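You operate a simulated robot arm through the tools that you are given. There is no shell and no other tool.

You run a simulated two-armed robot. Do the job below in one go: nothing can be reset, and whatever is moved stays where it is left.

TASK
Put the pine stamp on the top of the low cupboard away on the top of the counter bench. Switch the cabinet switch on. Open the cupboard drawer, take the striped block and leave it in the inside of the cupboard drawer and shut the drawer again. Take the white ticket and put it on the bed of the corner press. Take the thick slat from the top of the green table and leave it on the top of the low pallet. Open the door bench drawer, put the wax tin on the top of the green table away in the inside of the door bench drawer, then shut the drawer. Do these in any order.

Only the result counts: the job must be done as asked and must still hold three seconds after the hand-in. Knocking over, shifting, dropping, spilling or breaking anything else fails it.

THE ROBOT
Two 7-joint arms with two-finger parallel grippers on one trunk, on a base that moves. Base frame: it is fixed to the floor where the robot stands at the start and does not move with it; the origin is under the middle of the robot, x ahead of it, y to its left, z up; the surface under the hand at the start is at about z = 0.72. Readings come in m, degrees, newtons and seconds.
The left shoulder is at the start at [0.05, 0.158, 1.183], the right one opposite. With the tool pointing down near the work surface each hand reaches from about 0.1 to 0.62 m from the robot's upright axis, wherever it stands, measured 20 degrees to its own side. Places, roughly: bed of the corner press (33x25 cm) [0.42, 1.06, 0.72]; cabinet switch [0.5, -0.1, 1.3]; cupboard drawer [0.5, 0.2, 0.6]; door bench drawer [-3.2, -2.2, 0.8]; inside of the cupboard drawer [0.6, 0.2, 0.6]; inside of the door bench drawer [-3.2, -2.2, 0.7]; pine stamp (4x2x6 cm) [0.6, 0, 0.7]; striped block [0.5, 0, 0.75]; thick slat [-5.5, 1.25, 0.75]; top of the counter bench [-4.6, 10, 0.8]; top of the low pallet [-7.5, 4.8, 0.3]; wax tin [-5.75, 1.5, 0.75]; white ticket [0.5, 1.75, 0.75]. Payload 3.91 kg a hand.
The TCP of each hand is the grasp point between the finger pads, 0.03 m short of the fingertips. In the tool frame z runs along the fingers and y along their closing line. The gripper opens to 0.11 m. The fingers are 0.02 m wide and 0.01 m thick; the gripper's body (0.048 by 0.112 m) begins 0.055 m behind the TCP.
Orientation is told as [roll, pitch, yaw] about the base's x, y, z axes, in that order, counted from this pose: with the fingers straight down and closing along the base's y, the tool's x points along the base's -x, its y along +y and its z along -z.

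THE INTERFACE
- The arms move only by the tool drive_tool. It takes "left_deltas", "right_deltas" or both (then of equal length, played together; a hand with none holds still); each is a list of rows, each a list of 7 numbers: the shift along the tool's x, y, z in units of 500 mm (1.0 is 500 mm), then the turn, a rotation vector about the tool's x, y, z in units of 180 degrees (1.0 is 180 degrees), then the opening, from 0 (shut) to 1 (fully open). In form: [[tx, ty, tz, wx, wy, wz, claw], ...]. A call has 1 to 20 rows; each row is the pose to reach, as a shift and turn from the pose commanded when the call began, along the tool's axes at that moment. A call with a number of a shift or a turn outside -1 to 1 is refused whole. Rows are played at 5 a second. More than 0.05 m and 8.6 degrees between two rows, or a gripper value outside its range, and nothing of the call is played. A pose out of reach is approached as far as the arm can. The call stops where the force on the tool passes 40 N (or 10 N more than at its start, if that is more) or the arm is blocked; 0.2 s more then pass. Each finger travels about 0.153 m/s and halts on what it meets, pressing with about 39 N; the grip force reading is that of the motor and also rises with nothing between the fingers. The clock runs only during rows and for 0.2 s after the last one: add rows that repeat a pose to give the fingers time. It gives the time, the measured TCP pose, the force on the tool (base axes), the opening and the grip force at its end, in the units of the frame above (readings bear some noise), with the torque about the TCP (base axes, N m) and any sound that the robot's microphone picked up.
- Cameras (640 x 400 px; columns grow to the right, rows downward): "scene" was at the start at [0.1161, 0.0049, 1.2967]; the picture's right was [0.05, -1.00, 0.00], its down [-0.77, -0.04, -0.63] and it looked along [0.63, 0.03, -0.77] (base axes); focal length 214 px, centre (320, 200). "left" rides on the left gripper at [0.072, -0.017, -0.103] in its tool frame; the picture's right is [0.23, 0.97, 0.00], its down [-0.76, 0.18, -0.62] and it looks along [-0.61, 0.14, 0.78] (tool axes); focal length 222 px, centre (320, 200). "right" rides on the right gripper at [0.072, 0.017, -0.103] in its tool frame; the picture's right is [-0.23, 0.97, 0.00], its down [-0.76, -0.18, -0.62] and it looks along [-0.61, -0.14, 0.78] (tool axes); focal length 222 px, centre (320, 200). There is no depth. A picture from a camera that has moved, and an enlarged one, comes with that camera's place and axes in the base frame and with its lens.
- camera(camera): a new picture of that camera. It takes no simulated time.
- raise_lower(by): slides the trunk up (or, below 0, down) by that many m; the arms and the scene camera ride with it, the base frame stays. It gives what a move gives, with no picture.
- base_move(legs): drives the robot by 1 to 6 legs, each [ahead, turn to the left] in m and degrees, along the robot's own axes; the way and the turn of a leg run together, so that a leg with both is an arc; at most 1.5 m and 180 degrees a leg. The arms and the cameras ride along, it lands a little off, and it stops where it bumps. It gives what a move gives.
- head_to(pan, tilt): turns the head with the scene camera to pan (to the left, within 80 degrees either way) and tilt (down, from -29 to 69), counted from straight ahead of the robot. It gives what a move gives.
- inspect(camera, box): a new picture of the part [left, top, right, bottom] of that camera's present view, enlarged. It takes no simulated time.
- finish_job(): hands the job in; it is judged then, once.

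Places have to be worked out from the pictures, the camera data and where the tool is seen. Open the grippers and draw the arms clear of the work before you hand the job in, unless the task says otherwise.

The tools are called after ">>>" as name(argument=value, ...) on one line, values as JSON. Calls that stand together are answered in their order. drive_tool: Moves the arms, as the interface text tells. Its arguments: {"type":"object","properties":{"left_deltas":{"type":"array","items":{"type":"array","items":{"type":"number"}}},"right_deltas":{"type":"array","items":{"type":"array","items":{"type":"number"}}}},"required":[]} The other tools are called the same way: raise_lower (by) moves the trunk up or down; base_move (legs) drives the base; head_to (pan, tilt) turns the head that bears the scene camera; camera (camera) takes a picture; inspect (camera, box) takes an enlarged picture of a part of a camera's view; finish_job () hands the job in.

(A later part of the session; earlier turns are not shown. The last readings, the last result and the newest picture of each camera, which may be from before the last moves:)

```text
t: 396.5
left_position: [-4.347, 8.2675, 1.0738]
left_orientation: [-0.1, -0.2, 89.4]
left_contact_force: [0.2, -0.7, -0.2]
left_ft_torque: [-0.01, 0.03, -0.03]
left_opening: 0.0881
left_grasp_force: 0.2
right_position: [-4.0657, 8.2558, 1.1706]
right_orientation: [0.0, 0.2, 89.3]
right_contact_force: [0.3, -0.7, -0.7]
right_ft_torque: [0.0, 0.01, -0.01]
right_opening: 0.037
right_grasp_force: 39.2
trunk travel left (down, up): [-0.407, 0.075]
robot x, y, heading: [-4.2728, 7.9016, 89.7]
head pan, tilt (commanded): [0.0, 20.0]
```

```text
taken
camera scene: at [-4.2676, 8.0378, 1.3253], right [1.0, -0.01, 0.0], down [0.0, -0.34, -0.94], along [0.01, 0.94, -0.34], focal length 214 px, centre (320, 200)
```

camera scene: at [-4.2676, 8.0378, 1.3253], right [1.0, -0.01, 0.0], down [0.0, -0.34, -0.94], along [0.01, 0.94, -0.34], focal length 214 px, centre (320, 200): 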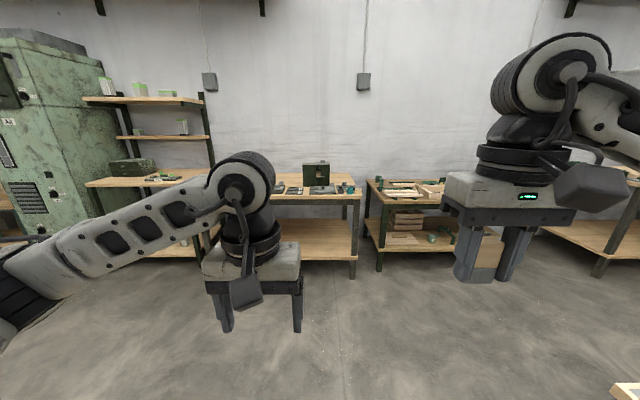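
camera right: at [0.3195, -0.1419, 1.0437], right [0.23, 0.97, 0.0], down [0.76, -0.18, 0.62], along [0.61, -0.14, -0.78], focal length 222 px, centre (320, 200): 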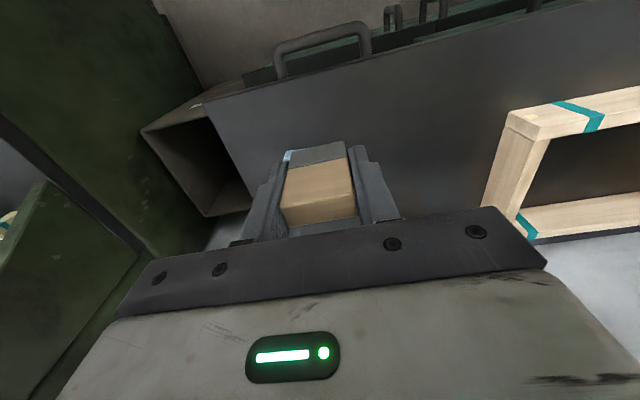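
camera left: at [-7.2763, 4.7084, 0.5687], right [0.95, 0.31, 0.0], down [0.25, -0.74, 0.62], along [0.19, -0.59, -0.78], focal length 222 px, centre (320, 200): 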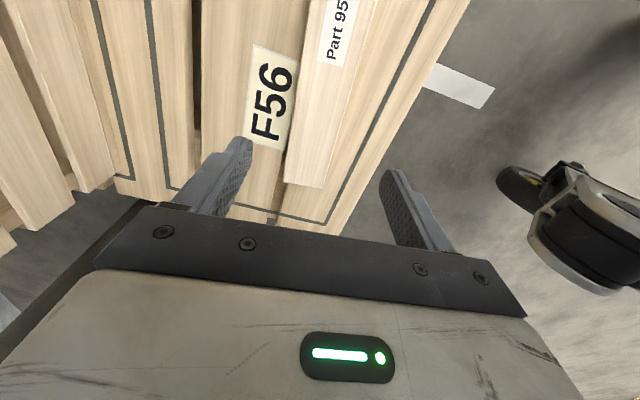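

The counter bench's near edge is at about y≈9.6. I drive 0.95 m closer and look down at its top.

>>> base_move(legs=[[0.95, 0]])

>>> head_to(pan=0, tilt=35)

>>> camera(camera="scene")

>>> inspect(camera="scene", box=[200, 110, 440, 240])

```text
t: 401.4
left_position: [-4.3436, 9.2077, 1.0732]
left_orientation: [-0.2, -0.2, 89.5]
left_contact_force: [0.5, -0.7, 0.1]
left_ft_torque: [0.0, 0.0, -0.02]
left_opening: 0.0879
left_grasp_force: 0.0
right_position: [-4.0607, 9.1972, 1.171]
right_orientation: [0.0, 0.1, 89.4]
right_contact_force: [-0.1, -0.1, 0.1]
right_ft_torque: [-0.05, 0.01, 0.04]
right_opening: 0.0375
right_grasp_force: 39.1
trunk travel left (down, up): [-0.407, 0.075]
robot x, y, heading: [-4.2627, 8.8463, 89.8]
head pan, tilt (commanded): [0.0, 20.0]
```

```text
t: 402.2
left_position: [-4.3432, 9.2075, 1.0737]
left_orientation: [-0.2, -0.1, 89.4]
left_contact_force: [-0.6, -0.2, 0.4]
left_ft_torque: [-0.01, 0.0, 0.01]
left_opening: 0.088
left_grasp_force: 0.0
right_position: [-4.0604, 9.1976, 1.17]
right_orientation: [0.0, 0.0, 89.5]
right_contact_force: [0.5, 0.0, 0.4]
right_ft_torque: [0.02, 0.03, -0.03]
right_opening: 0.0373
right_grasp_force: 39.2
trunk travel left (down, up): [-0.407, 0.075]
robot x, y, heading: [-4.2629, 8.8454, 89.7]
head pan, tilt (commanded): [0.0, 35.0]
```

```text
taken
camera scene: at [-4.2627, 8.9749, 1.3015], right [1.0, 0.0, 0.0], down [0.0, -0.57, -0.82], along [0.0, 0.82, -0.57], focal length 214 px, centre (320, 200)
```

scene: 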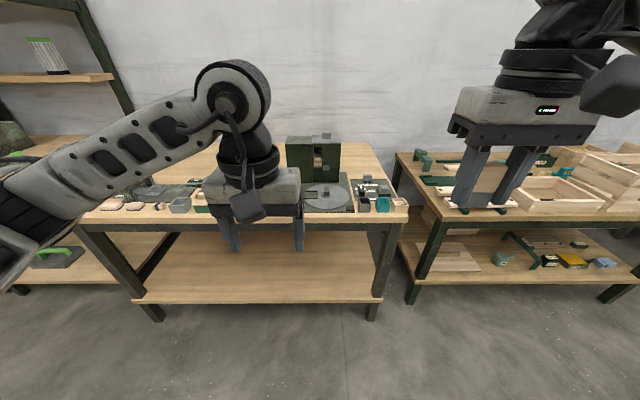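

```text
2.67 times, centred on (320, 175) of scene
camera zoom: at [-4.2627, 8.9749, 1.3015], right [1.0, 0.0, 0.0], down [0.0, -0.57, -0.82], along [0.0, 0.82, -0.57], focal length 572 px, centre (320, 267)
```

zoom: 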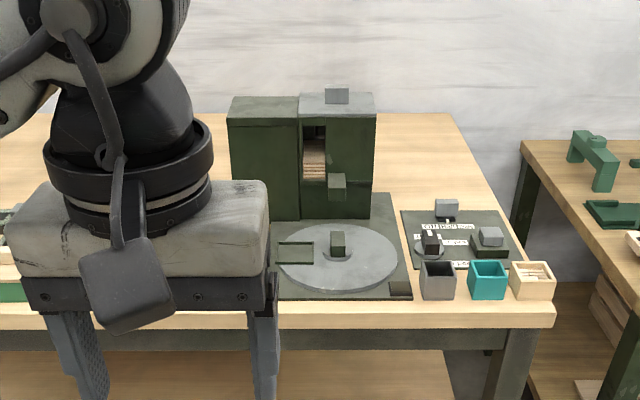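

The bench front is crowded; I move the left hand aside and raise the trunk to see the free spots on the top.

>>> drive_tool(left_deltas=[[0.03, 0.08, 0.03, 0, 0, 0, 0.8], [0.06, 0.16, 0.06, 0, 0, 0, 0.8], [0.08, 0.24, 0.09, 0, 0, 0, 0.8], [0.1, 0.32, 0.12, 0, 0, 0, 0.8], [0.1, 0.4, 0.15, 0, 0, 0, 0.8]])

>>> raise_lower(by=0.07)

>>> camera(camera="scene")

>>> inspect(camera="scene", box=[60, 130, 430, 260])

```text
t: 403.4
left_position: [-4.5435, 9.1612, 0.9978]
left_orientation: [-0.2, -0.2, 89.3]
left_contact_force: [0.5, -0.2, -0.6]
left_ft_torque: [0.0, -0.01, 0.01]
left_opening: 0.0877
left_grasp_force: 0.2
right_position: [-4.0605, 9.1971, 1.1695]
right_orientation: [0.1, 0.2, 89.4]
right_contact_force: [0.0, -0.8, -0.4]
right_ft_torque: [-0.01, 0.01, -0.03]
right_opening: 0.0373
right_grasp_force: 39.6
trunk travel left (down, up): [-0.407, 0.075]
robot x, y, heading: [-4.2645, 8.8448, 89.8]
head pan, tilt (commanded): [0.0, 35.0]
```

```text
t: 404.5
left_position: [-4.5432, 9.1604, 1.0688]
left_orientation: [-0.3, -0.2, 89.6]
left_contact_force: [-0.3, -0.5, -0.3]
left_ft_torque: [0.0, -0.04, 0.0]
left_opening: 0.0881
left_grasp_force: 0.0
right_position: [-4.0607, 9.199, 1.241]
right_orientation: [0.0, 0.0, 89.4]
right_contact_force: [-0.1, -0.3, -1.1]
right_ft_torque: [0.01, -0.01, 0.02]
right_opening: 0.0375
right_grasp_force: 39.3
trunk travel left (down, up): [-0.477, 0.005]
robot x, y, heading: [-4.2635, 8.8442, 89.8]
head pan, tilt (commanded): [0.0, 35.0]
```

```text
taken
camera scene: at [-4.2627, 8.9751, 1.3714], right [1.0, 0.0, 0.0], down [0.0, -0.57, -0.82], along [0.0, 0.82, -0.57], focal length 214 px, centre (320, 200)
```

scene: 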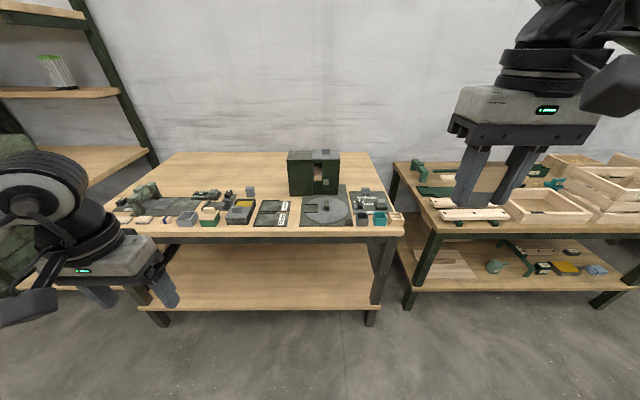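

```text
1.73 times, centred on (245, 195) of scene
camera zoom: at [-4.2627, 8.9751, 1.3714], right [1.0, 0.0, 0.0], down [0.0, -0.57, -0.82], along [0.0, 0.82, -0.57], focal length 371 px, centre (450, 209)
```

zoom: 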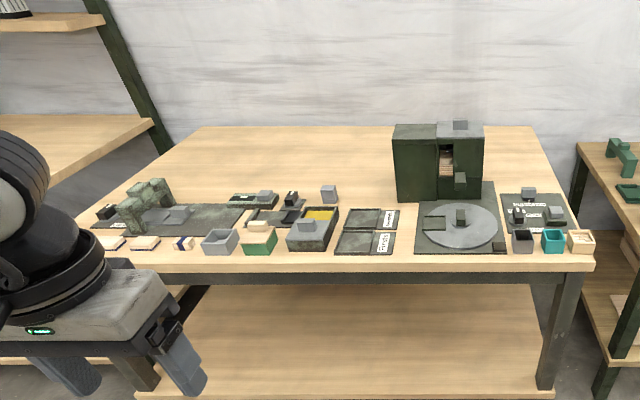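

Behind the front row the bench top is free; a good gap is around (-4.51, 9.90), left of the green machine. I shift the base left by 0.4 m so the right arm faces it.

>>> base_move(legs=[[0.15, 0], [0, 90], [0.4, 0], [0, -90]])

>>> camera(camera="scene")

>>> inspect(camera="scene", box=[200, 130, 460, 280])

```text
t: 415.6
left_position: [-4.9489, 9.3006, 1.0678]
left_orientation: [-0.3, -0.3, 90.6]
left_contact_force: [-0.4, 0.5, -0.2]
left_ft_torque: [0.04, 0.0, 0.0]
left_opening: 0.0878
left_grasp_force: 0.1
right_position: [-4.4656, 9.3476, 1.2416]
right_orientation: [0.0, 0.1, 90.6]
right_contact_force: [0.0, 0.1, -0.4]
right_ft_torque: [0.0, 0.03, -0.01]
right_opening: 0.0374
right_grasp_force: 38.7
trunk travel left (down, up): [-0.477, 0.005]
robot x, y, heading: [-4.6621, 8.9923, 90.8]
head pan, tilt (commanded): [0.0, 35.0]
```

```text
taken
camera scene: at [-4.6642, 9.1207, 1.3714], right [1.0, 0.02, 0.0], down [0.01, -0.57, -0.82], along [-0.01, 0.82, -0.57], focal length 214 px, centre (320, 200)
```

scene: 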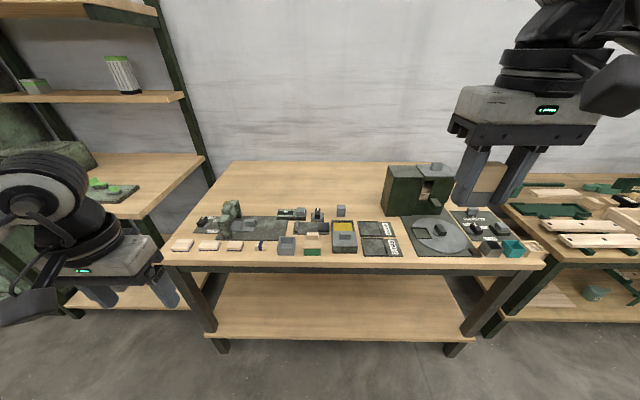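

```text
2.46 times, centred on (330, 205) of scene
camera zoom: at [-4.6642, 9.1207, 1.3714], right [1.0, 0.02, 0.0], down [0.01, -0.57, -0.82], along [-0.01, 0.82, -0.57], focal length 528 px, centre (295, 188)
```

zoom: 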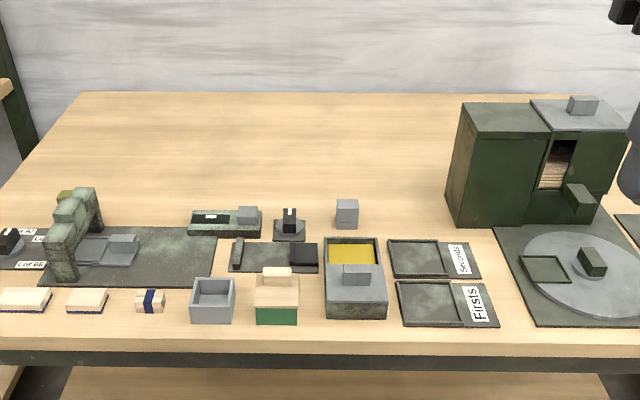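

A gap between the grey cube and the green machine, around (-4.49, 9.88), is free. I lift the left hand out of the way, drive 0.29 m up to the bench and lower the trunk.

>>> drive_tool(left_deltas=[[0.04, 0, -0.08, 0, 0, 0, 0.8], [0.08, 0, -0.16, 0, 0, 0, 0.8], [0.12, 0, -0.24, 0, 0, 0, 0.8]])

>>> base_move(legs=[[0.28, -0.8]])

>>> raise_lower(by=-0.17)

>>> head_to(pan=-10, tilt=40)

>>> camera(camera="scene")

>>> camera(camera="right")

```text
t: 416.4
left_position: [-4.948, 9.2396, 1.1891]
left_orientation: [-0.1, -0.1, 90.8]
left_contact_force: [0.6, -0.3, 0.5]
left_ft_torque: [-0.04, -0.01, 0.01]
left_opening: 0.0876
left_grasp_force: 0.1
right_position: [-4.4673, 9.3467, 1.2398]
right_orientation: [0.1, 0.0, 90.6]
right_contact_force: [-0.2, 0.2, -1.0]
right_ft_torque: [-0.01, 0.02, -0.03]
right_opening: 0.0371
right_grasp_force: 39.1
trunk travel left (down, up): [-0.477, 0.005]
robot x, y, heading: [-4.6626, 8.9915, 91.1]
head pan, tilt (commanded): [0.0, 35.0]
```

```text
t: 418.4
left_position: [-4.9481, 9.5247, 1.188]
left_orientation: [-0.2, -0.1, 89.9]
left_contact_force: [-0.2, -0.1, 0.4]
left_ft_torque: [0.0, 0.0, 0.0]
left_opening: 0.0878
left_grasp_force: 0.2
right_position: [-4.4637, 9.6243, 1.24]
right_orientation: [0.1, 0.1, 89.8]
right_contact_force: [-1.1, 0.5, -0.4]
right_ft_torque: [-0.01, 0.03, 0.01]
right_opening: 0.0375
right_grasp_force: 39.1
trunk travel left (down, up): [-0.477, 0.005]
robot x, y, heading: [-4.6642, 9.2696, 90.0]
head pan, tilt (commanded): [0.0, 35.0]
```

```text
t: 420.3
left_position: [-4.9464, 9.5253, 1.018]
left_orientation: [-0.2, -0.2, 89.9]
left_contact_force: [0.0, 0.2, 0.2]
left_ft_torque: [0.0, 0.0, 0.03]
left_opening: 0.0879
left_grasp_force: 0.1
right_position: [-4.4637, 9.6254, 1.0712]
right_orientation: [0.0, 0.1, 89.8]
right_contact_force: [0.1, -0.3, -0.6]
right_ft_torque: [0.03, 0.0, -0.03]
right_opening: 0.0375
right_grasp_force: 39.1
trunk travel left (down, up): [-0.307, 0.175]
robot x, y, heading: [-4.6637, 9.2708, 90.0]
head pan, tilt (commanded): [0.0, 35.0]
```

```text
t: 421.0
left_position: [-4.9471, 9.5243, 1.0183]
left_orientation: [-0.2, -0.2, 89.9]
left_contact_force: [-1.1, 0.4, 0.1]
left_ft_torque: [0.03, -0.02, 0.07]
left_opening: 0.088
left_grasp_force: 0.2
right_position: [-4.4641, 9.6247, 1.0709]
right_orientation: [0.0, 0.1, 89.9]
right_contact_force: [0.0, -0.1, -1.6]
right_ft_torque: [-0.01, 0.03, -0.01]
right_opening: 0.0375
right_grasp_force: 39.0
trunk travel left (down, up): [-0.307, 0.175]
robot x, y, heading: [-4.6659, 9.27, 90.1]
head pan, tilt (commanded): [-10.0, 40.0]
```

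```text
taken
camera scene: at [-4.6502, 9.3957, 1.1939], right [0.99, -0.17, 0.0], down [-0.11, -0.63, -0.77], along [0.13, 0.75, -0.64], focal length 214 px, centre (320, 200)
```

scene: 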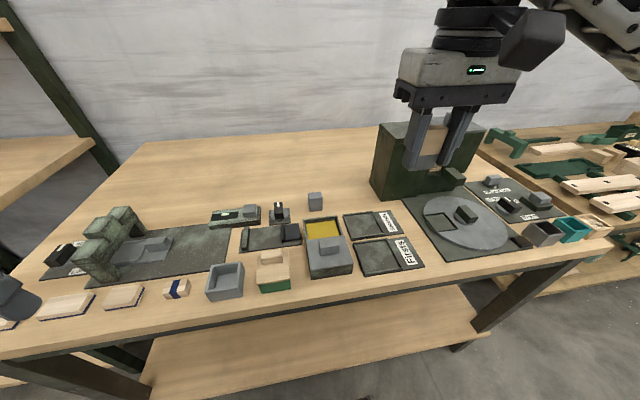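

```text
taken
camera right: at [-4.481, 9.5523, 1.1746], right [-0.97, 0.23, 0.0], down [0.18, 0.76, 0.62], along [0.14, 0.61, -0.78], focal length 222 px, centre (320, 200)
```

right: 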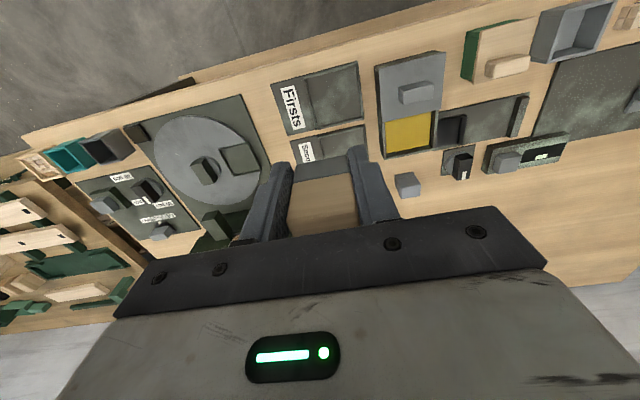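

Measured: cube at x≈-4.586, machine face at x≈-4.398, "Seconds" tile back edge y≈9.81. I bring the stamp over (-4.495, 9.872) at z≈0.93.

>>> drive_tool(right_deltas=[[-0.02, 0.06, 0.02, 0, 0, 0, 0.2], [-0.1, 0.062, 0.06, 0, 0, 0, 0.2], [-0.18, 0.062, 0.1, 0, 0, 0, 0.2], [-0.26, 0.062, 0.14, 0, 0, 0, 0.2], [-0.34, 0.062, 0.18, 0, 0, 0, 0.2], [-0.42, 0.062, 0.22, 0, 0, 0, 0.2], [-0.494, 0.062, 0.26, 0, 0, 0, 0.2], [-0.494, 0.062, 0.28, 0, 0, 0, 0.2]])

>>> camera(camera="scene")

>>> camera(camera="right")

```text
t: 422.8
left_position: [-4.9472, 9.5244, 1.0181]
left_orientation: [-0.1, -0.1, 90.0]
left_contact_force: [-0.7, 0.3, 0.1]
left_ft_torque: [0.02, 0.02, -0.01]
left_opening: 0.0878
left_grasp_force: 0.1
right_position: [-4.4929, 9.8726, 0.9298]
right_orientation: [-0.1, 0.1, 89.8]
right_contact_force: [0.4, 0.8, 0.0]
right_ft_torque: [0.04, -0.06, 0.03]
right_opening: 0.0373
right_grasp_force: 38.7
trunk travel left (down, up): [-0.307, 0.175]
robot x, y, heading: [-4.6649, 9.2742, 89.8]
head pan, tilt (commanded): [-10.0, 40.0]
```

```text
taken
camera scene: at [-4.6501, 9.3958, 1.1939], right [0.98, -0.17, 0.0], down [-0.11, -0.63, -0.77], along [0.13, 0.75, -0.64], focal length 214 px, centre (320, 200)
```

scene: 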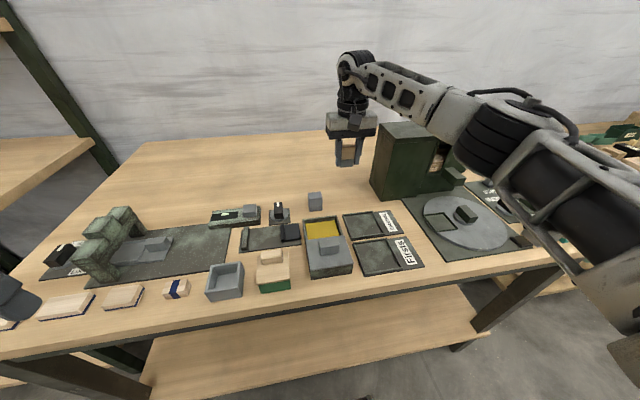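

```text
taken
camera right: at [-4.5104, 9.7997, 1.0335], right [-0.97, 0.23, 0.0], down [0.18, 0.76, 0.62], along [0.14, 0.61, -0.78], focal length 222 px, centre (320, 200)
```

right: 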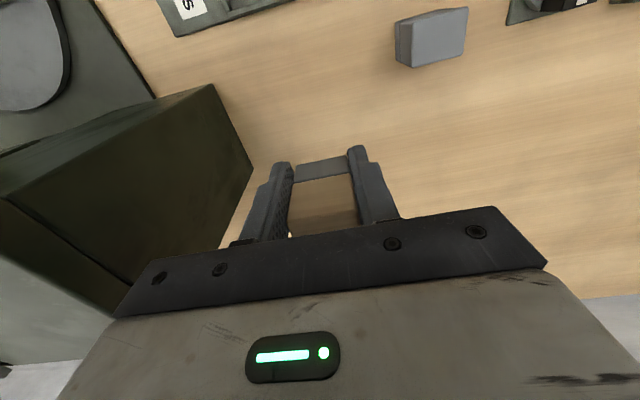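

The spot is clear on all sides (about 4 cm to the machine). I lower the stamp to just above the bench top, then feel for contact.

>>> drive_tool(right_deltas=[[0, 0, 0.05, 0, 0, 0, 0.2], [0, 0, 0.1, 0, 0, 0, 0.2], [0, 0, 0.14, 0, 0, 0, 0.2], [0, 0, 0.17, 0, 0, 0, 0.2], [0, 0, 0.184, 0, 0, 0, 0.2], [0, 0, 0.184, 0, 0, 0, 0.2]])

>>> camera(camera="right")

>>> inspect(camera="scene", box=[280, 90, 440, 240])

```text
t: 424.2
left_position: [-4.9463, 9.5235, 1.0183]
left_orientation: [-0.2, -0.2, 89.9]
left_contact_force: [0.5, -0.3, 0.0]
left_ft_torque: [0.01, 0.01, 0.01]
left_opening: 0.0879
left_grasp_force: 0.0
right_position: [-4.4943, 9.8707, 0.8378]
right_orientation: [0.0, 0.1, 89.8]
right_contact_force: [-0.2, -0.5, 2.5]
right_ft_torque: [0.04, 0.01, 0.0]
right_opening: 0.0374
right_grasp_force: 39.2
trunk travel left (down, up): [-0.307, 0.175]
robot x, y, heading: [-4.6624, 9.2708, 90.0]
head pan, tilt (commanded): [-10.0, 40.0]
```

```text
taken
camera right: at [-4.5111, 9.7988, 0.943], right [-0.97, 0.23, 0.0], down [0.18, 0.76, 0.62], along [0.14, 0.61, -0.78], focal length 222 px, centre (320, 200)
```

right: 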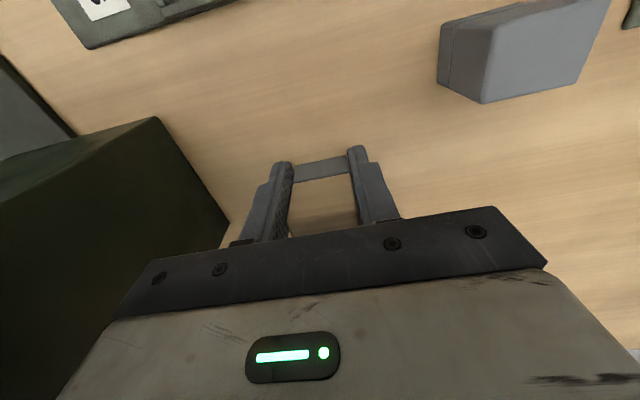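

```text
2.67 times, centred on (360, 165) of scene
camera zoom: at [-4.6502, 9.3955, 1.194], right [0.99, -0.17, 0.0], down [-0.11, -0.63, -0.77], along [0.13, 0.75, -0.64], focal length 572 px, centre (213, 293)
```

zoom: 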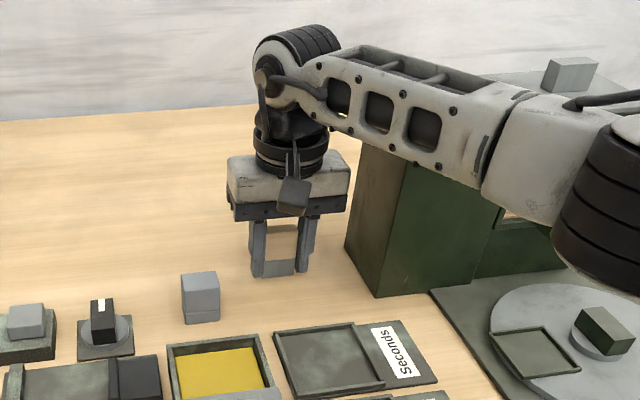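

A slight upward force appears at TCP z≈0.838, i.e. the stamp is touching (bench z≈0.80). I press 1.5 mm further to confirm.

>>> drive_tool(right_deltas=[[0, 0, 0.0015, 0, 0, 0, 0.2], [0, 0, 0.003, 0, 0, 0, 0.2], [0, 0, 0.003, 0, 0, 0, 0.2]])

```text
t: 425.0
left_position: [-4.9466, 9.5236, 1.019]
left_orientation: [-0.2, -0.1, 89.9]
left_contact_force: [-0.1, -0.4, 0.6]
left_ft_torque: [-0.04, -0.04, -0.02]
left_opening: 0.088
left_grasp_force: 0.2
right_position: [-4.4933, 9.871, 0.8381]
right_orientation: [0.0, -0.1, 89.8]
right_contact_force: [1.3, -1.1, 11.3]
right_ft_torque: [0.05, -0.06, -0.02]
right_opening: 0.0374
right_grasp_force: 38.9
trunk travel left (down, up): [-0.307, 0.175]
robot x, y, heading: [-4.6637, 9.2708, 89.7]
head pan, tilt (commanded): [-10.0, 40.0]
```

Contact confirmed. I ease off, open the fingers slowly and rise straight up.

>>> drive_tool(right_deltas=[[0, 0, -0.003, 0, 0, 0, 0.3], [0, 0, -0.003, 0, 0, 0, 0.4], [0, 0, -0.003, 0, 0, 0, 0.55], [0, 0, -0.003, 0, 0, 0, 0.6], [0, 0, -0.003, 0, 0, 0, 0.6], [0, 0, -0.03, 0, 0, 0, 0.6], [0, 0, -0.09, 0, 0, 0, 0.6], [0, 0, -0.16, 0, 0, 0, 0.6], [0, 0, -0.24, 0, 0, 0, 0.6]])

>>> camera(camera="right")

>>> inspect(camera="scene", box=[280, 90, 440, 240])

```text
t: 427.0
left_position: [-4.9467, 9.5247, 1.0174]
left_orientation: [-0.2, -0.2, 89.9]
left_contact_force: [0.7, -0.5, -1.4]
left_ft_torque: [-0.02, 0.03, 0.02]
left_opening: 0.0882
left_grasp_force: 0.0
right_position: [-4.4954, 9.8703, 0.9566]
right_orientation: [0.0, 0.0, 89.9]
right_contact_force: [-0.5, -0.1, 0.2]
right_ft_torque: [0.01, 0.02, -0.02]
right_opening: 0.0662
right_grasp_force: 0.0
trunk travel left (down, up): [-0.307, 0.175]
robot x, y, heading: [-4.6641, 9.2699, 90.2]
head pan, tilt (commanded): [-10.0, 40.0]
```

```text
taken
camera right: at [-4.5107, 9.799, 1.0612], right [-0.97, 0.23, 0.0], down [0.18, 0.76, 0.62], along [0.14, 0.61, -0.78], focal length 222 px, centre (320, 200)
```

right: 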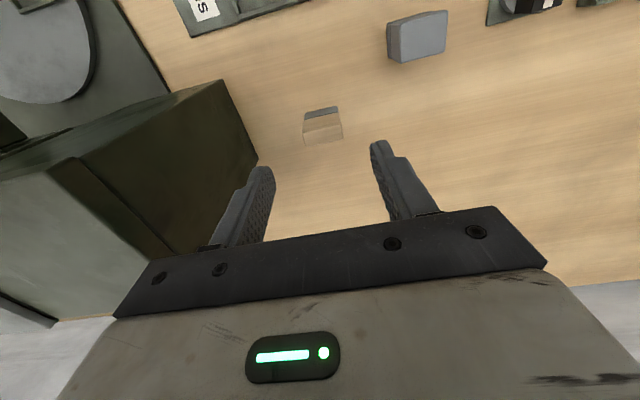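

```text
2.67 times, centred on (360, 165) of scene
camera zoom: at [-4.6503, 9.3955, 1.1939], right [0.99, -0.17, 0.0], down [-0.11, -0.63, -0.77], along [0.13, 0.75, -0.64], focal length 572 px, centre (213, 293)
```

zoom: 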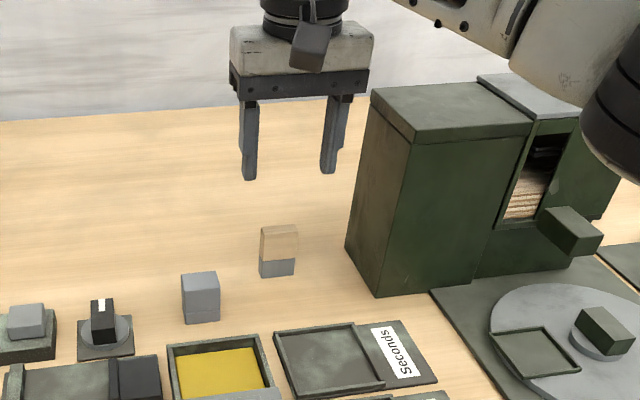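

The stamp stands upright on the counter bench. I retract the right hand, then raise the trunk and back away toward the green table.

>>> drive_tool(right_deltas=[[0, 0, -0.08, 0, 0, 0, 0.6], [0.04, 0, -0.15, 0, 0, 0, 0.7], [0.11, 0, -0.19, 0, 0, 0, 0.8], [0.19, 0, -0.22, 0, 0, 0, 0.9], [0.28, 0, -0.24, 0, 0, 0, 1], [0.37, 0, -0.26, 0, 0, 0, 1], [0.46, -0.03, -0.28, 0, 0, 0, 1], [0.52, -0.06, -0.28, 0, 0, 0, 1]])

>>> base_move(legs=[[-0.25, 0]])

>>> raise_lower(by=0.11)

>>> camera(camera="scene")

```text
t: 428.8
left_position: [-4.9471, 9.5237, 1.0196]
left_orientation: [-0.1, -0.1, 89.9]
left_contact_force: [-1.2, 0.8, 1.1]
left_ft_torque: [-0.03, 0.0, 0.01]
left_opening: 0.088
left_grasp_force: 0.1
right_position: [-4.4643, 9.6091, 1.0965]
right_orientation: [0.1, 0.1, 89.8]
right_contact_force: [0.1, 0.0, -0.2]
right_ft_torque: [-0.01, 0.0, -0.04]
right_opening: 0.1097
right_grasp_force: 0.1
trunk travel left (down, up): [-0.307, 0.175]
robot x, y, heading: [-4.6627, 9.27, 90.3]
head pan, tilt (commanded): [-10.0, 40.0]
```

```text
t: 430.6
left_position: [-4.947, 9.2758, 1.0177]
left_orientation: [-0.1, -0.2, 90.0]
left_contact_force: [-0.5, 0.7, -0.3]
left_ft_torque: [-0.02, 0.0, 0.01]
left_opening: 0.0881
left_grasp_force: 0.1
right_position: [-4.4652, 9.3621, 1.096]
right_orientation: [0.0, 0.1, 89.9]
right_contact_force: [0.4, -0.3, -0.7]
right_ft_torque: [0.02, 0.01, 0.04]
right_opening: 0.1098
right_grasp_force: 0.1
trunk travel left (down, up): [-0.307, 0.175]
robot x, y, heading: [-4.6636, 9.0204, 90.3]
head pan, tilt (commanded): [-10.0, 40.0]
```

```text
t: 432.1
left_position: [-4.9467, 9.276, 1.1277]
left_orientation: [-0.2, -0.2, 90.1]
left_contact_force: [-0.3, -0.1, 0.5]
left_ft_torque: [0.01, -0.01, -0.01]
left_opening: 0.0882
left_grasp_force: 0.1
right_position: [-4.4651, 9.3636, 1.2066]
right_orientation: [0.0, 0.1, 89.9]
right_contact_force: [0.0, -0.2, 0.4]
right_ft_torque: [-0.04, -0.04, 0.04]
right_opening: 0.11
right_grasp_force: 0.1
trunk travel left (down, up): [-0.417, 0.065]
robot x, y, heading: [-4.6631, 9.0177, 90.2]
head pan, tilt (commanded): [-10.0, 40.0]
```

```text
taken
camera scene: at [-4.6498, 9.1475, 1.3039], right [0.99, -0.17, 0.0], down [-0.11, -0.63, -0.77], along [0.13, 0.75, -0.64], focal length 214 px, centre (320, 200)
```

scene: 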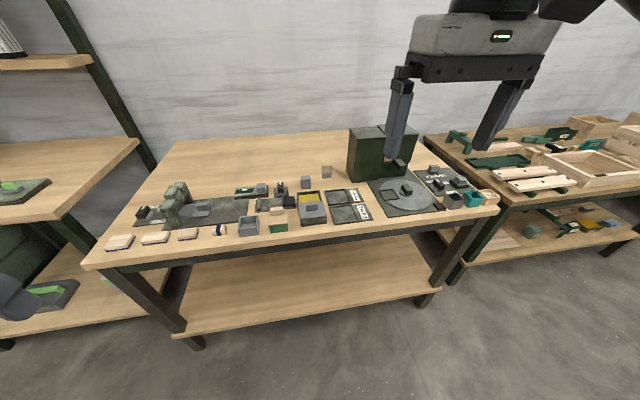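

Both hands are free now. I drive back around the benches toward the green table for the wax tin, first retracing the gap.

>>> base_move(legs=[[0, -90], [0.4, 0], [0, -90], [1.3, 0], [0, 18], [1.1, 0]])

>>> head_to(pan=0, tilt=20)

>>> camera(camera="scene")

```text
t: 454.6
left_position: [-3.6246, 6.5177, 1.1278]
left_orientation: [-0.2, -0.2, -73.8]
left_contact_force: [-0.5, 0.4, -0.8]
left_ft_torque: [0.0, 0.01, -0.03]
left_opening: 0.0883
left_grasp_force: 0.1
right_position: [-4.0609, 6.2998, 1.2064]
right_orientation: [0.0, 0.0, -73.7]
right_contact_force: [0.2, 0.3, 0.0]
right_ft_torque: [0.01, 0.02, 0.0]
right_opening: 0.1101
right_grasp_force: 0.1
trunk travel left (down, up): [-0.417, 0.065]
robot x, y, heading: [-3.9655, 6.6797, -73.6]
head pan, tilt (commanded): [-10.0, 40.0]
```

```text
t: 455.4
left_position: [-3.6245, 6.5196, 1.1287]
left_orientation: [-0.1, -0.3, -73.6]
left_contact_force: [-0.3, -0.1, 0.6]
left_ft_torque: [0.01, 0.0, 0.02]
left_opening: 0.0879
left_grasp_force: 0.0
right_position: [-4.062, 6.2991, 1.205]
right_orientation: [0.0, 0.2, -73.8]
right_contact_force: [0.7, 0.6, 0.3]
right_ft_torque: [-0.02, 0.0, -0.03]
right_opening: 0.11
right_grasp_force: 0.1
trunk travel left (down, up): [-0.417, 0.065]
robot x, y, heading: [-3.965, 6.6838, -73.6]
head pan, tilt (commanded): [0.0, 20.0]
```

```text
taken
camera scene: at [-3.9293, 6.5555, 1.3352], right [-0.96, -0.28, 0.0], down [-0.1, 0.33, -0.94], along [0.27, -0.9, -0.34], focal length 214 px, centre (320, 200)
```

scene: 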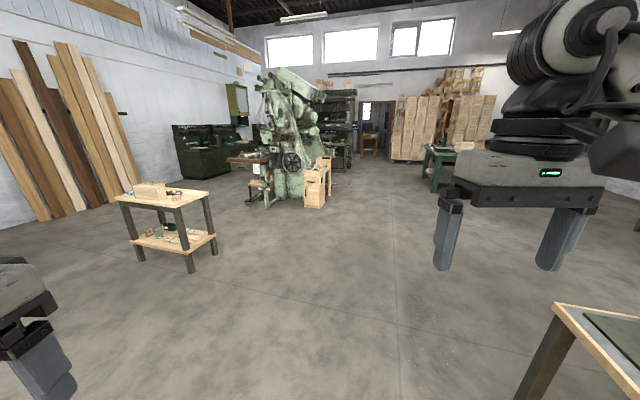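

The floor ahead is open. I drive on past the big bench and diagonally toward the green table's far side.

>>> base_move(legs=[[1.0, 0], [0, -59.8], [1.5, 0], [1.2, 0]])

>>> camera(camera="scene")

```text
t: 475.9
left_position: [-5.5254, 3.3968, 1.1279]
left_orientation: [-0.1, -0.2, -134.4]
left_contact_force: [-0.4, -0.2, 0.0]
left_ft_torque: [-0.01, 0.04, -0.04]
left_opening: 0.0877
left_grasp_force: 0.0
right_position: [-5.9297, 3.6711, 1.2053]
right_orientation: [0.0, 0.1, -134.5]
right_contact_force: [0.3, -0.2, -0.6]
right_ft_torque: [0.0, 0.01, -0.01]
right_opening: 0.11
right_grasp_force: 0.0
trunk travel left (down, up): [-0.417, 0.065]
robot x, y, heading: [-5.5472, 3.7763, -134.1]
head pan, tilt (commanded): [0.0, 20.0]
```

```text
taken
camera scene: at [-5.6429, 3.6802, 1.3353], right [-0.72, 0.7, 0.0], down [0.24, 0.25, -0.94], along [-0.66, -0.67, -0.34], focal length 214 px, centre (320, 200)
```

scene: 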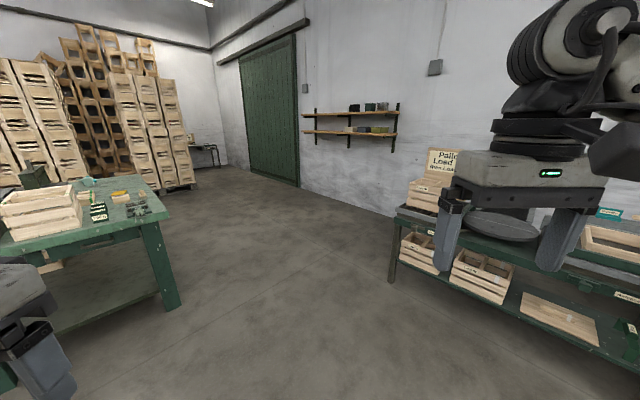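

Clear passage between table and conveyor. I continue to the far side and face the table at y≈1.39 for the tin.

>>> base_move(legs=[[0, 5], [1.38, 0], [0, 39], [1.3, 0], [0, 90]])

>>> head_to(pan=0, tilt=40)

>>> camera(camera="scene")

```text
t: 495.2
left_position: [-6.1755, 1.6808, 1.1284]
left_orientation: [-0.2, -0.2, -0.3]
left_contact_force: [0.4, 0.1, -0.3]
left_ft_torque: [-0.02, -0.03, 0.0]
left_opening: 0.0881
left_grasp_force: 0.1
right_position: [-6.0923, 1.1997, 1.2065]
right_orientation: [0.0, 0.1, -0.6]
right_contact_force: [-0.1, -0.2, 0.9]
right_ft_torque: [-0.05, -0.02, 0.0]
right_opening: 0.11
right_grasp_force: 0.1
trunk travel left (down, up): [-0.417, 0.065]
robot x, y, heading: [-6.429, 1.4032, -0.1]
head pan, tilt (commanded): [0.0, 20.0]
```

```text
t: 496.0
left_position: [-6.175, 1.6816, 1.1285]
left_orientation: [-0.2, -0.2, -0.4]
left_contact_force: [0.0, 0.2, 0.3]
left_ft_torque: [0.01, 0.02, 0.01]
left_opening: 0.0879
left_grasp_force: 0.1
right_position: [-6.091, 1.1988, 1.2048]
right_orientation: [0.0, 0.1, -0.5]
right_contact_force: [0.4, -0.7, 1.0]
right_ft_torque: [0.0, -0.03, -0.02]
right_opening: 0.11
right_grasp_force: 0.0
trunk travel left (down, up): [-0.417, 0.065]
robot x, y, heading: [-6.428, 1.3993, -0.4]
head pan, tilt (commanded): [0.0, 40.0]
```

```text
taken
camera scene: at [-6.3052, 1.4007, 1.304], right [0.0, -1.0, 0.0], down [-0.64, 0.0, -0.77], along [0.77, 0.0, -0.64], focal length 214 px, centre (320, 200)
```

scene: 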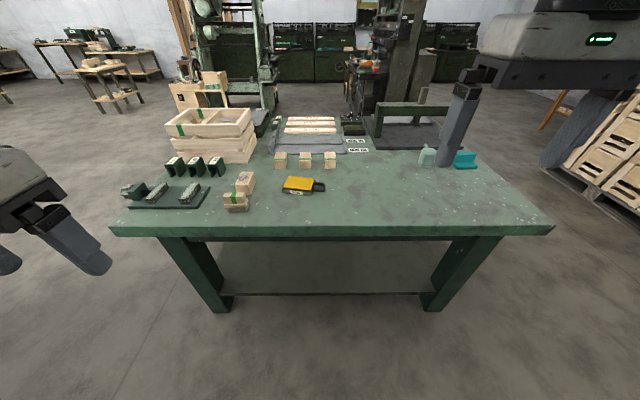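

I creep up to the table, lower the trunk, and turn the left hand to about +79° while moving it over the wax tin.

>>> base_move(legs=[[0.33, 0.3]])

>>> raise_lower(by=-0.11)

>>> drive_tool(left_deltas=[[-0.02, -0.03, 0, 0, 0, -0.044, 1], [-0.05, -0.07, 0, 0, 0, -0.088, 1], [-0.09, -0.11, 0, 0, 0, -0.132, 1], [-0.13, -0.15, 0, 0, 0, -0.176, 1], [-0.17, -0.19, 0, 0, 0, -0.22, 1], [-0.21, -0.23, 0, 0, 0, -0.264, 1], [-0.25, -0.27, 0, 0, 0, -0.308, 1], [-0.29, -0.31, 0, 0, 0, -0.352, 1], [-0.33, -0.35, 0, 0, 0, -0.396, 1], [-0.37, -0.39, 0, 0, 0, -0.439, 1], [-0.4, -0.41, 0.04, 0, 0, -0.439, 1], [-0.4, -0.41, 0.08, 0, 0, -0.439, 1]])

>>> camera(camera="left")

>>> camera(camera="scene")

```text
t: 498.2
left_position: [-5.8503, 1.6818, 1.1282]
left_orientation: [-0.2, -0.2, 0.0]
left_contact_force: [0.2, 0.9, -0.8]
left_ft_torque: [0.01, -0.01, -0.01]
left_opening: 0.0882
left_grasp_force: 0.1
right_position: [-5.7619, 1.2021, 1.2066]
right_orientation: [0.0, 0.1, -0.1]
right_contact_force: [0.5, -0.6, 0.5]
right_ft_torque: [-0.01, 0.03, -0.03]
right_opening: 0.11
right_grasp_force: 0.0
trunk travel left (down, up): [-0.417, 0.065]
robot x, y, heading: [-6.1058, 1.3973, 0.3]
head pan, tilt (commanded): [0.0, 40.0]
```

```text
t: 499.6
left_position: [-5.8502, 1.6822, 1.0184]
left_orientation: [-0.1, -0.3, 0.0]
left_contact_force: [0.4, 0.8, 0.0]
left_ft_torque: [0.02, 0.0, 0.0]
left_opening: 0.088
left_grasp_force: 0.0
right_position: [-5.7624, 1.2017, 1.0966]
right_orientation: [-0.1, 0.0, -0.2]
right_contact_force: [0.6, -0.1, 0.1]
right_ft_torque: [0.02, -0.02, 0.0]
right_opening: 0.11
right_grasp_force: 0.0
trunk travel left (down, up): [-0.307, 0.175]
robot x, y, heading: [-6.1005, 1.404, 0.3]
head pan, tilt (commanded): [0.0, 40.0]
```

```text
t: 502.2
left_position: [-5.6499, 1.4784, 0.9783]
left_orientation: [-0.2, 0.2, 79.1]
left_contact_force: [0.3, -0.4, 0.7]
left_ft_torque: [0.0, 0.0, -0.02]
left_opening: 0.11
left_grasp_force: 0.1
right_position: [-5.7627, 1.2024, 1.0963]
right_orientation: [0.0, 0.1, 0.0]
right_contact_force: [-0.5, 0.0, 1.2]
right_ft_torque: [-0.03, -0.03, 0.0]
right_opening: 0.11
right_grasp_force: 0.0
trunk travel left (down, up): [-0.307, 0.175]
robot x, y, heading: [-6.1032, 1.3987, 0.0]
head pan, tilt (commanded): [0.0, 40.0]
```

```text
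taken
camera left: at [-5.6473, 1.4043, 1.0831], right [-1.0, -0.04, 0.0], down [-0.03, 0.78, 0.62], along [-0.02, 0.62, -0.78], focal length 222 px, centre (320, 200)
```

left: 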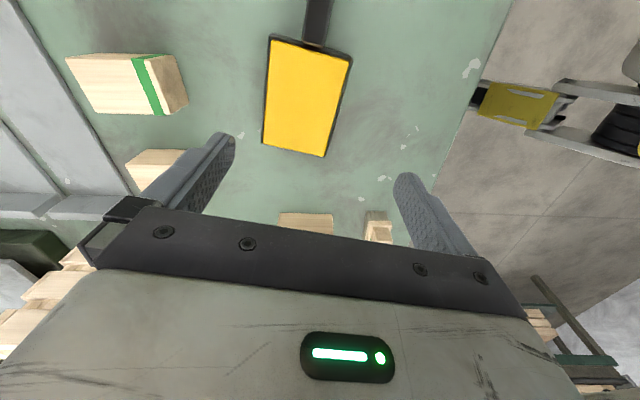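

```text
taken
camera scene: at [-5.9776, 1.4017, 1.1939], right [0.0, -1.0, 0.0], down [-0.64, 0.0, -0.77], along [0.77, 0.0, -0.64], focal length 214 px, centre (320, 200)
```

scene: 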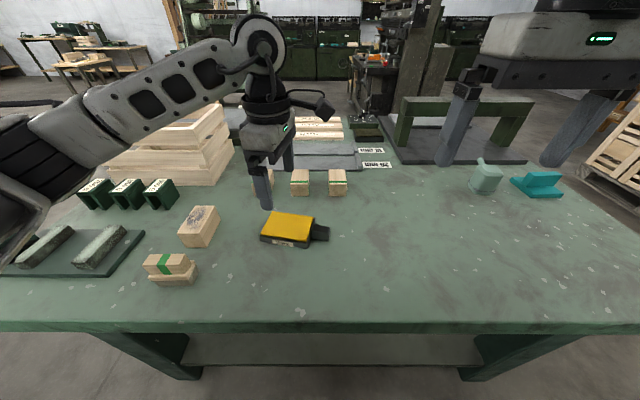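

The tin is below the hand. I zoom in to measure its body.

>>> inspect(camera="left", box=[230, 0, 400, 180])

>>> inspect(camera="scene", box=[245, 195, 345, 260])

```text
2.22 times, centred on (315, 90) of left
camera zoom: at [-5.6473, 1.4043, 1.0831], right [-1.0, -0.04, 0.0], down [-0.03, 0.78, 0.62], along [-0.02, 0.62, -0.78], focal length 494 px, centre (331, 444)
```

zoom: 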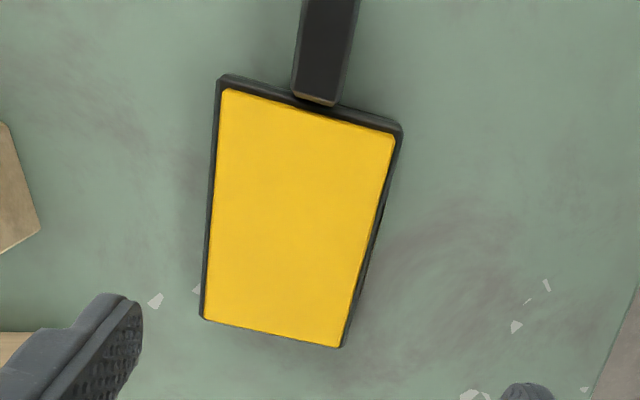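

```text
6.15 times, centred on (295, 228) of scene
camera zoom: at [-5.9776, 1.4017, 1.1939], right [0.0, -1.0, 0.0], down [-0.64, 0.0, -0.77], along [0.77, 0.0, -0.64], focal length 1320 px, centre (474, 31)
```

zoom: 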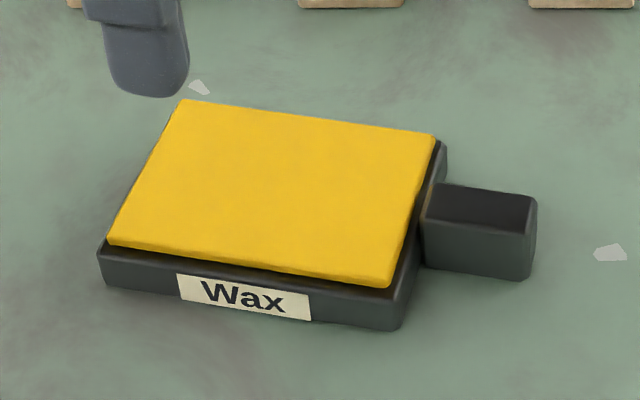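

The tin body is 8.1 × 11.3 cm, centred at (-5.629, 1.478), well aligned with the hand. I descend to TCP z≈0.835 and close across its width.

>>> drive_tool(left_deltas=[[0.002, -0.02, 0.04, 0, 0, 0, 1], [0.002, -0.043, 0.1, 0, 0, 0, 1], [0.002, -0.043, 0.16, 0, 0, 0, 1], [0.002, -0.043, 0.22, 0, 0, 0, 1], [0.002, -0.043, 0.265, 0, 0, 0, 1], [0.002, -0.043, 0.28, 0, 0, 0, 1], [0.002, -0.043, 0.28, 0, 0, 0, 1]])

>>> camera(camera="left")

>>> inspect(camera="scene", box=[220, 130, 370, 260])

```text
t: 503.8
left_position: [-5.629, 1.4725, 0.8401]
left_orientation: [-0.2, 0.2, 79.0]
left_contact_force: [0.6, 0.0, 0.6]
left_ft_torque: [0.02, -0.04, -0.02]
left_opening: 0.1097
left_grasp_force: 0.0
right_position: [-5.7619, 1.2013, 1.0959]
right_orientation: [-0.1, 0.0, -0.1]
right_contact_force: [0.1, -0.8, -0.6]
right_ft_torque: [-0.01, 0.02, 0.0]
right_opening: 0.11
right_grasp_force: 0.0
trunk travel left (down, up): [-0.307, 0.175]
robot x, y, heading: [-6.1033, 1.3978, 0.1]
head pan, tilt (commanded): [0.0, 40.0]
```

```text
taken
camera left: at [-5.627, 1.3986, 0.9439], right [-1.0, -0.04, 0.0], down [-0.03, 0.78, 0.62], along [-0.02, 0.62, -0.78], focal length 222 px, centre (320, 200)
```

left: 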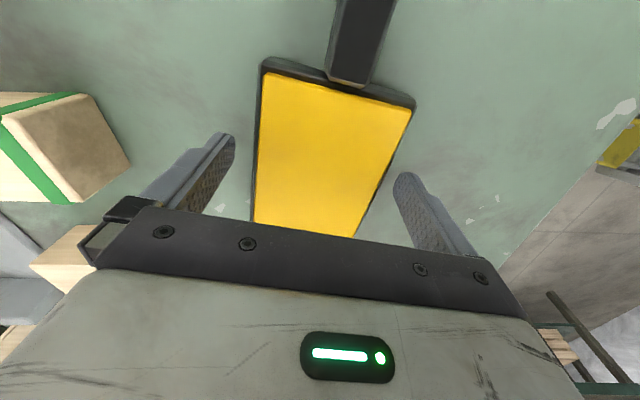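

```text
3.08 times, centred on (295, 195) of scene
camera zoom: at [-5.9776, 1.4016, 1.1939], right [0.0, -1.0, 0.0], down [-0.64, 0.0, -0.77], along [0.77, 0.0, -0.64], focal length 660 px, centre (397, 215)
```

zoom: 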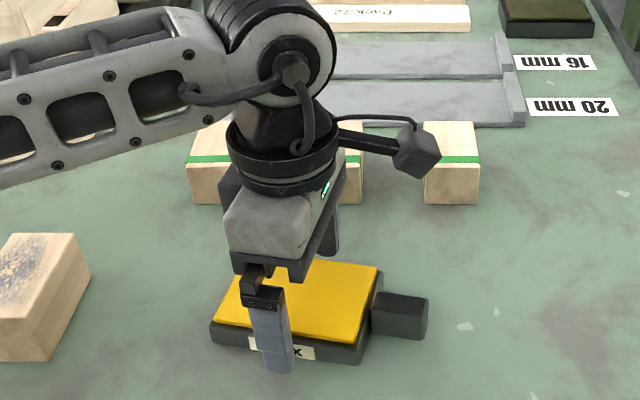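

The fingers straddle the tin. I lower 6 mm more and close.

>>> drive_tool(left_deltas=[[0, 0, 0.006, 0, 0, 0, 1], [0, 0, 0.012, 0, 0, 0, 1], [0, 0, 0.012, 0, 0, 0, 0.8], [0, 0, 0.012, 0, 0, 0, 0.55], [0, 0, 0.012, 0, 0, 0, 0.55], [0, 0, 0.012, 0, 0, 0, 0.55]])

>>> camera(camera="left")

```text
t: 505.2
left_position: [-5.6281, 1.4732, 0.8334]
left_orientation: [-0.2, 0.1, 79.1]
left_contact_force: [-0.3, 0.0, 0.1]
left_ft_torque: [0.19, 0.06, -0.02]
left_opening: 0.0857
left_grasp_force: 38.5
right_position: [-5.763, 1.2021, 1.0967]
right_orientation: [0.0, 0.1, -0.2]
right_contact_force: [-0.5, 0.1, 0.3]
right_ft_torque: [0.0, -0.02, 0.01]
right_opening: 0.1099
right_grasp_force: 0.0
trunk travel left (down, up): [-0.307, 0.175]
robot x, y, heading: [-6.0985, 1.4001, 0.1]
head pan, tilt (commanded): [0.0, 40.0]
```

```text
taken
camera left: at [-5.6264, 1.3985, 0.9376], right [-1.0, -0.04, 0.0], down [-0.03, 0.78, 0.62], along [-0.02, 0.62, -0.78], focal length 222 px, centre (320, 200)
```

left: 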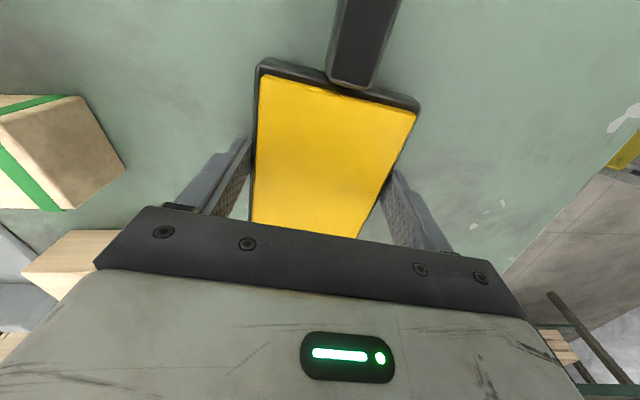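

Gripped at 85.7 mm. I lift the tin gently and bring it back toward me.

>>> drive_tool(left_deltas=[[0, 0, -0.01, 0, 0, 0, 0.55], [0, 0, -0.04, 0, 0, 0, 0.55], [0, 0, -0.09, 0, 0, 0, 0.55], [0, 0, -0.15, 0, 0, 0, 0.55], [0, 0.02, -0.21, 0, 0, 0, 0.55], [0, 0.07, -0.26, 0, 0, 0, 0.55], [0, 0.13, -0.3, 0, 0, 0, 0.55], [0, 0.19, -0.32, 0, 0, 0, 0.55]])

>>> camera(camera="left")

>>> camera(camera="scene")

```text
t: 507.0
left_position: [-5.722, 1.4906, 0.9944]
left_orientation: [-0.3, 0.2, 79.0]
left_contact_force: [0.5, 0.1, -2.1]
left_ft_torque: [0.03, 0.0, 0.03]
left_opening: 0.0856
left_grasp_force: 39.3
right_position: [-5.763, 1.2022, 1.0958]
right_orientation: [0.1, 0.0, -0.1]
right_contact_force: [0.6, 0.2, 0.4]
right_ft_torque: [0.04, 0.0, 0.02]
right_opening: 0.1101
right_grasp_force: 0.1
trunk travel left (down, up): [-0.307, 0.175]
robot x, y, heading: [-6.1016, 1.4014, 0.2]
head pan, tilt (commanded): [0.0, 40.0]
```

```text
taken
camera left: at [-5.7194, 1.417, 1.0973], right [-1.0, -0.04, 0.0], down [-0.03, 0.78, 0.62], along [-0.02, 0.62, -0.78], focal length 222 px, centre (320, 200)
```

left: 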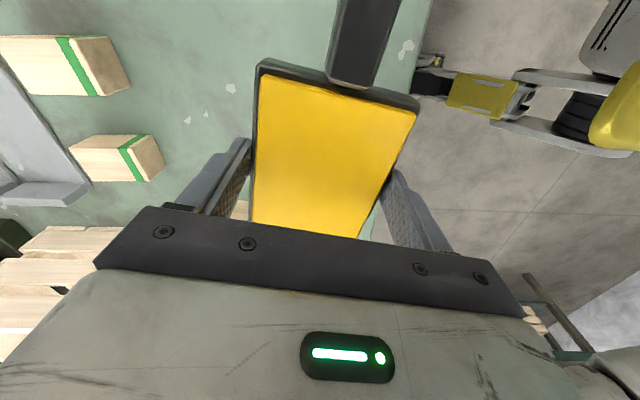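

```text
taken
camera scene: at [-5.9777, 1.4017, 1.1939], right [0.0, -1.0, 0.0], down [-0.64, 0.0, -0.77], along [0.77, 0.0, -0.64], focal length 214 px, centre (320, 200)
```

scene: 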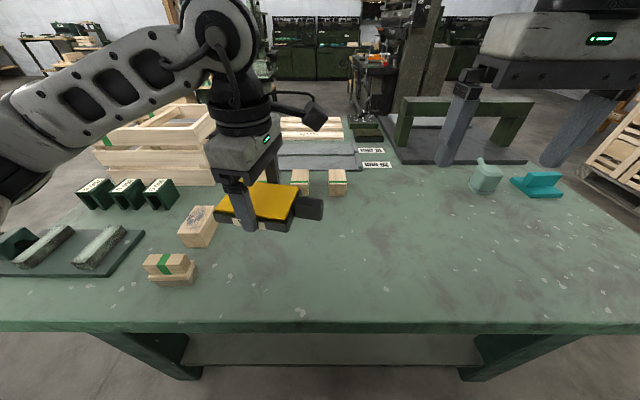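

Tin held level. The door bench is the wooden bench by the blue door near (-3.2, -2.1). I back off, go around the table's -y side along y≈-0.25 and look before getting close.

>>> raise_lower(by=0.1)

>>> base_move(legs=[[-0.45, 0], [0, -90]])

>>> head_to(pan=0, tilt=20)

>>> camera(camera="scene")

```text
t: 508.3
left_position: [-5.7216, 1.4913, 1.0926]
left_orientation: [-0.1, 0.2, 78.9]
left_contact_force: [1.0, 0.4, -2.3]
left_ft_torque: [0.0, 0.0, -0.02]
left_opening: 0.0854
left_grasp_force: 38.8
right_position: [-5.7617, 1.2013, 1.1957]
right_orientation: [0.0, 0.1, -0.1]
right_contact_force: [0.0, 0.0, -0.7]
right_ft_torque: [-0.03, 0.02, 0.01]
right_opening: 0.1101
right_grasp_force: 0.0
trunk travel left (down, up): [-0.407, 0.075]
robot x, y, heading: [-6.1017, 1.3983, 0.1]
head pan, tilt (commanded): [0.0, 40.0]
```

```text
t: 514.9
left_position: [-6.4671, 1.0175, 1.0934]
left_orientation: [-0.3, 0.2, -11.4]
left_contact_force: [0.0, -0.7, -4.0]
left_ft_torque: [-0.02, -0.02, -0.01]
left_opening: 0.0856
left_grasp_force: 39.1
right_position: [-6.7561, 1.0604, 1.1958]
right_orientation: [0.2, 0.2, -90.5]
right_contact_force: [0.0, -0.1, 0.1]
right_ft_torque: [0.0, 0.04, -0.01]
right_opening: 0.11
right_grasp_force: 0.1
trunk travel left (down, up): [-0.407, 0.075]
robot x, y, heading: [-6.554, 1.4003, -90.3]
head pan, tilt (commanded): [0.0, 40.0]
```

```text
t: 515.7
left_position: [-6.4673, 1.0171, 1.0931]
left_orientation: [-0.2, 0.2, -11.4]
left_contact_force: [0.3, -0.5, -2.5]
left_ft_torque: [0.01, -0.01, -0.01]
left_opening: 0.0855
left_grasp_force: 39.2
right_position: [-6.7555, 1.0611, 1.1956]
right_orientation: [0.0, 0.1, -90.6]
right_contact_force: [0.6, 0.4, -0.3]
right_ft_torque: [-0.01, 0.03, -0.02]
right_opening: 0.1101
right_grasp_force: 0.1
trunk travel left (down, up): [-0.407, 0.075]
robot x, y, heading: [-6.5581, 1.3977, -90.3]
head pan, tilt (commanded): [0.0, 20.0]
```

```text
taken
camera scene: at [-6.555, 1.2671, 1.3252], right [-1.0, 0.0, 0.0], down [0.0, 0.34, -0.94], along [0.0, -0.94, -0.34], focal length 214 px, centre (320, 200)
```

scene: 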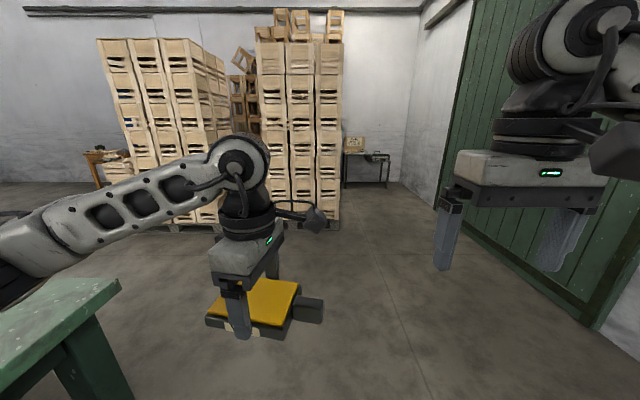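

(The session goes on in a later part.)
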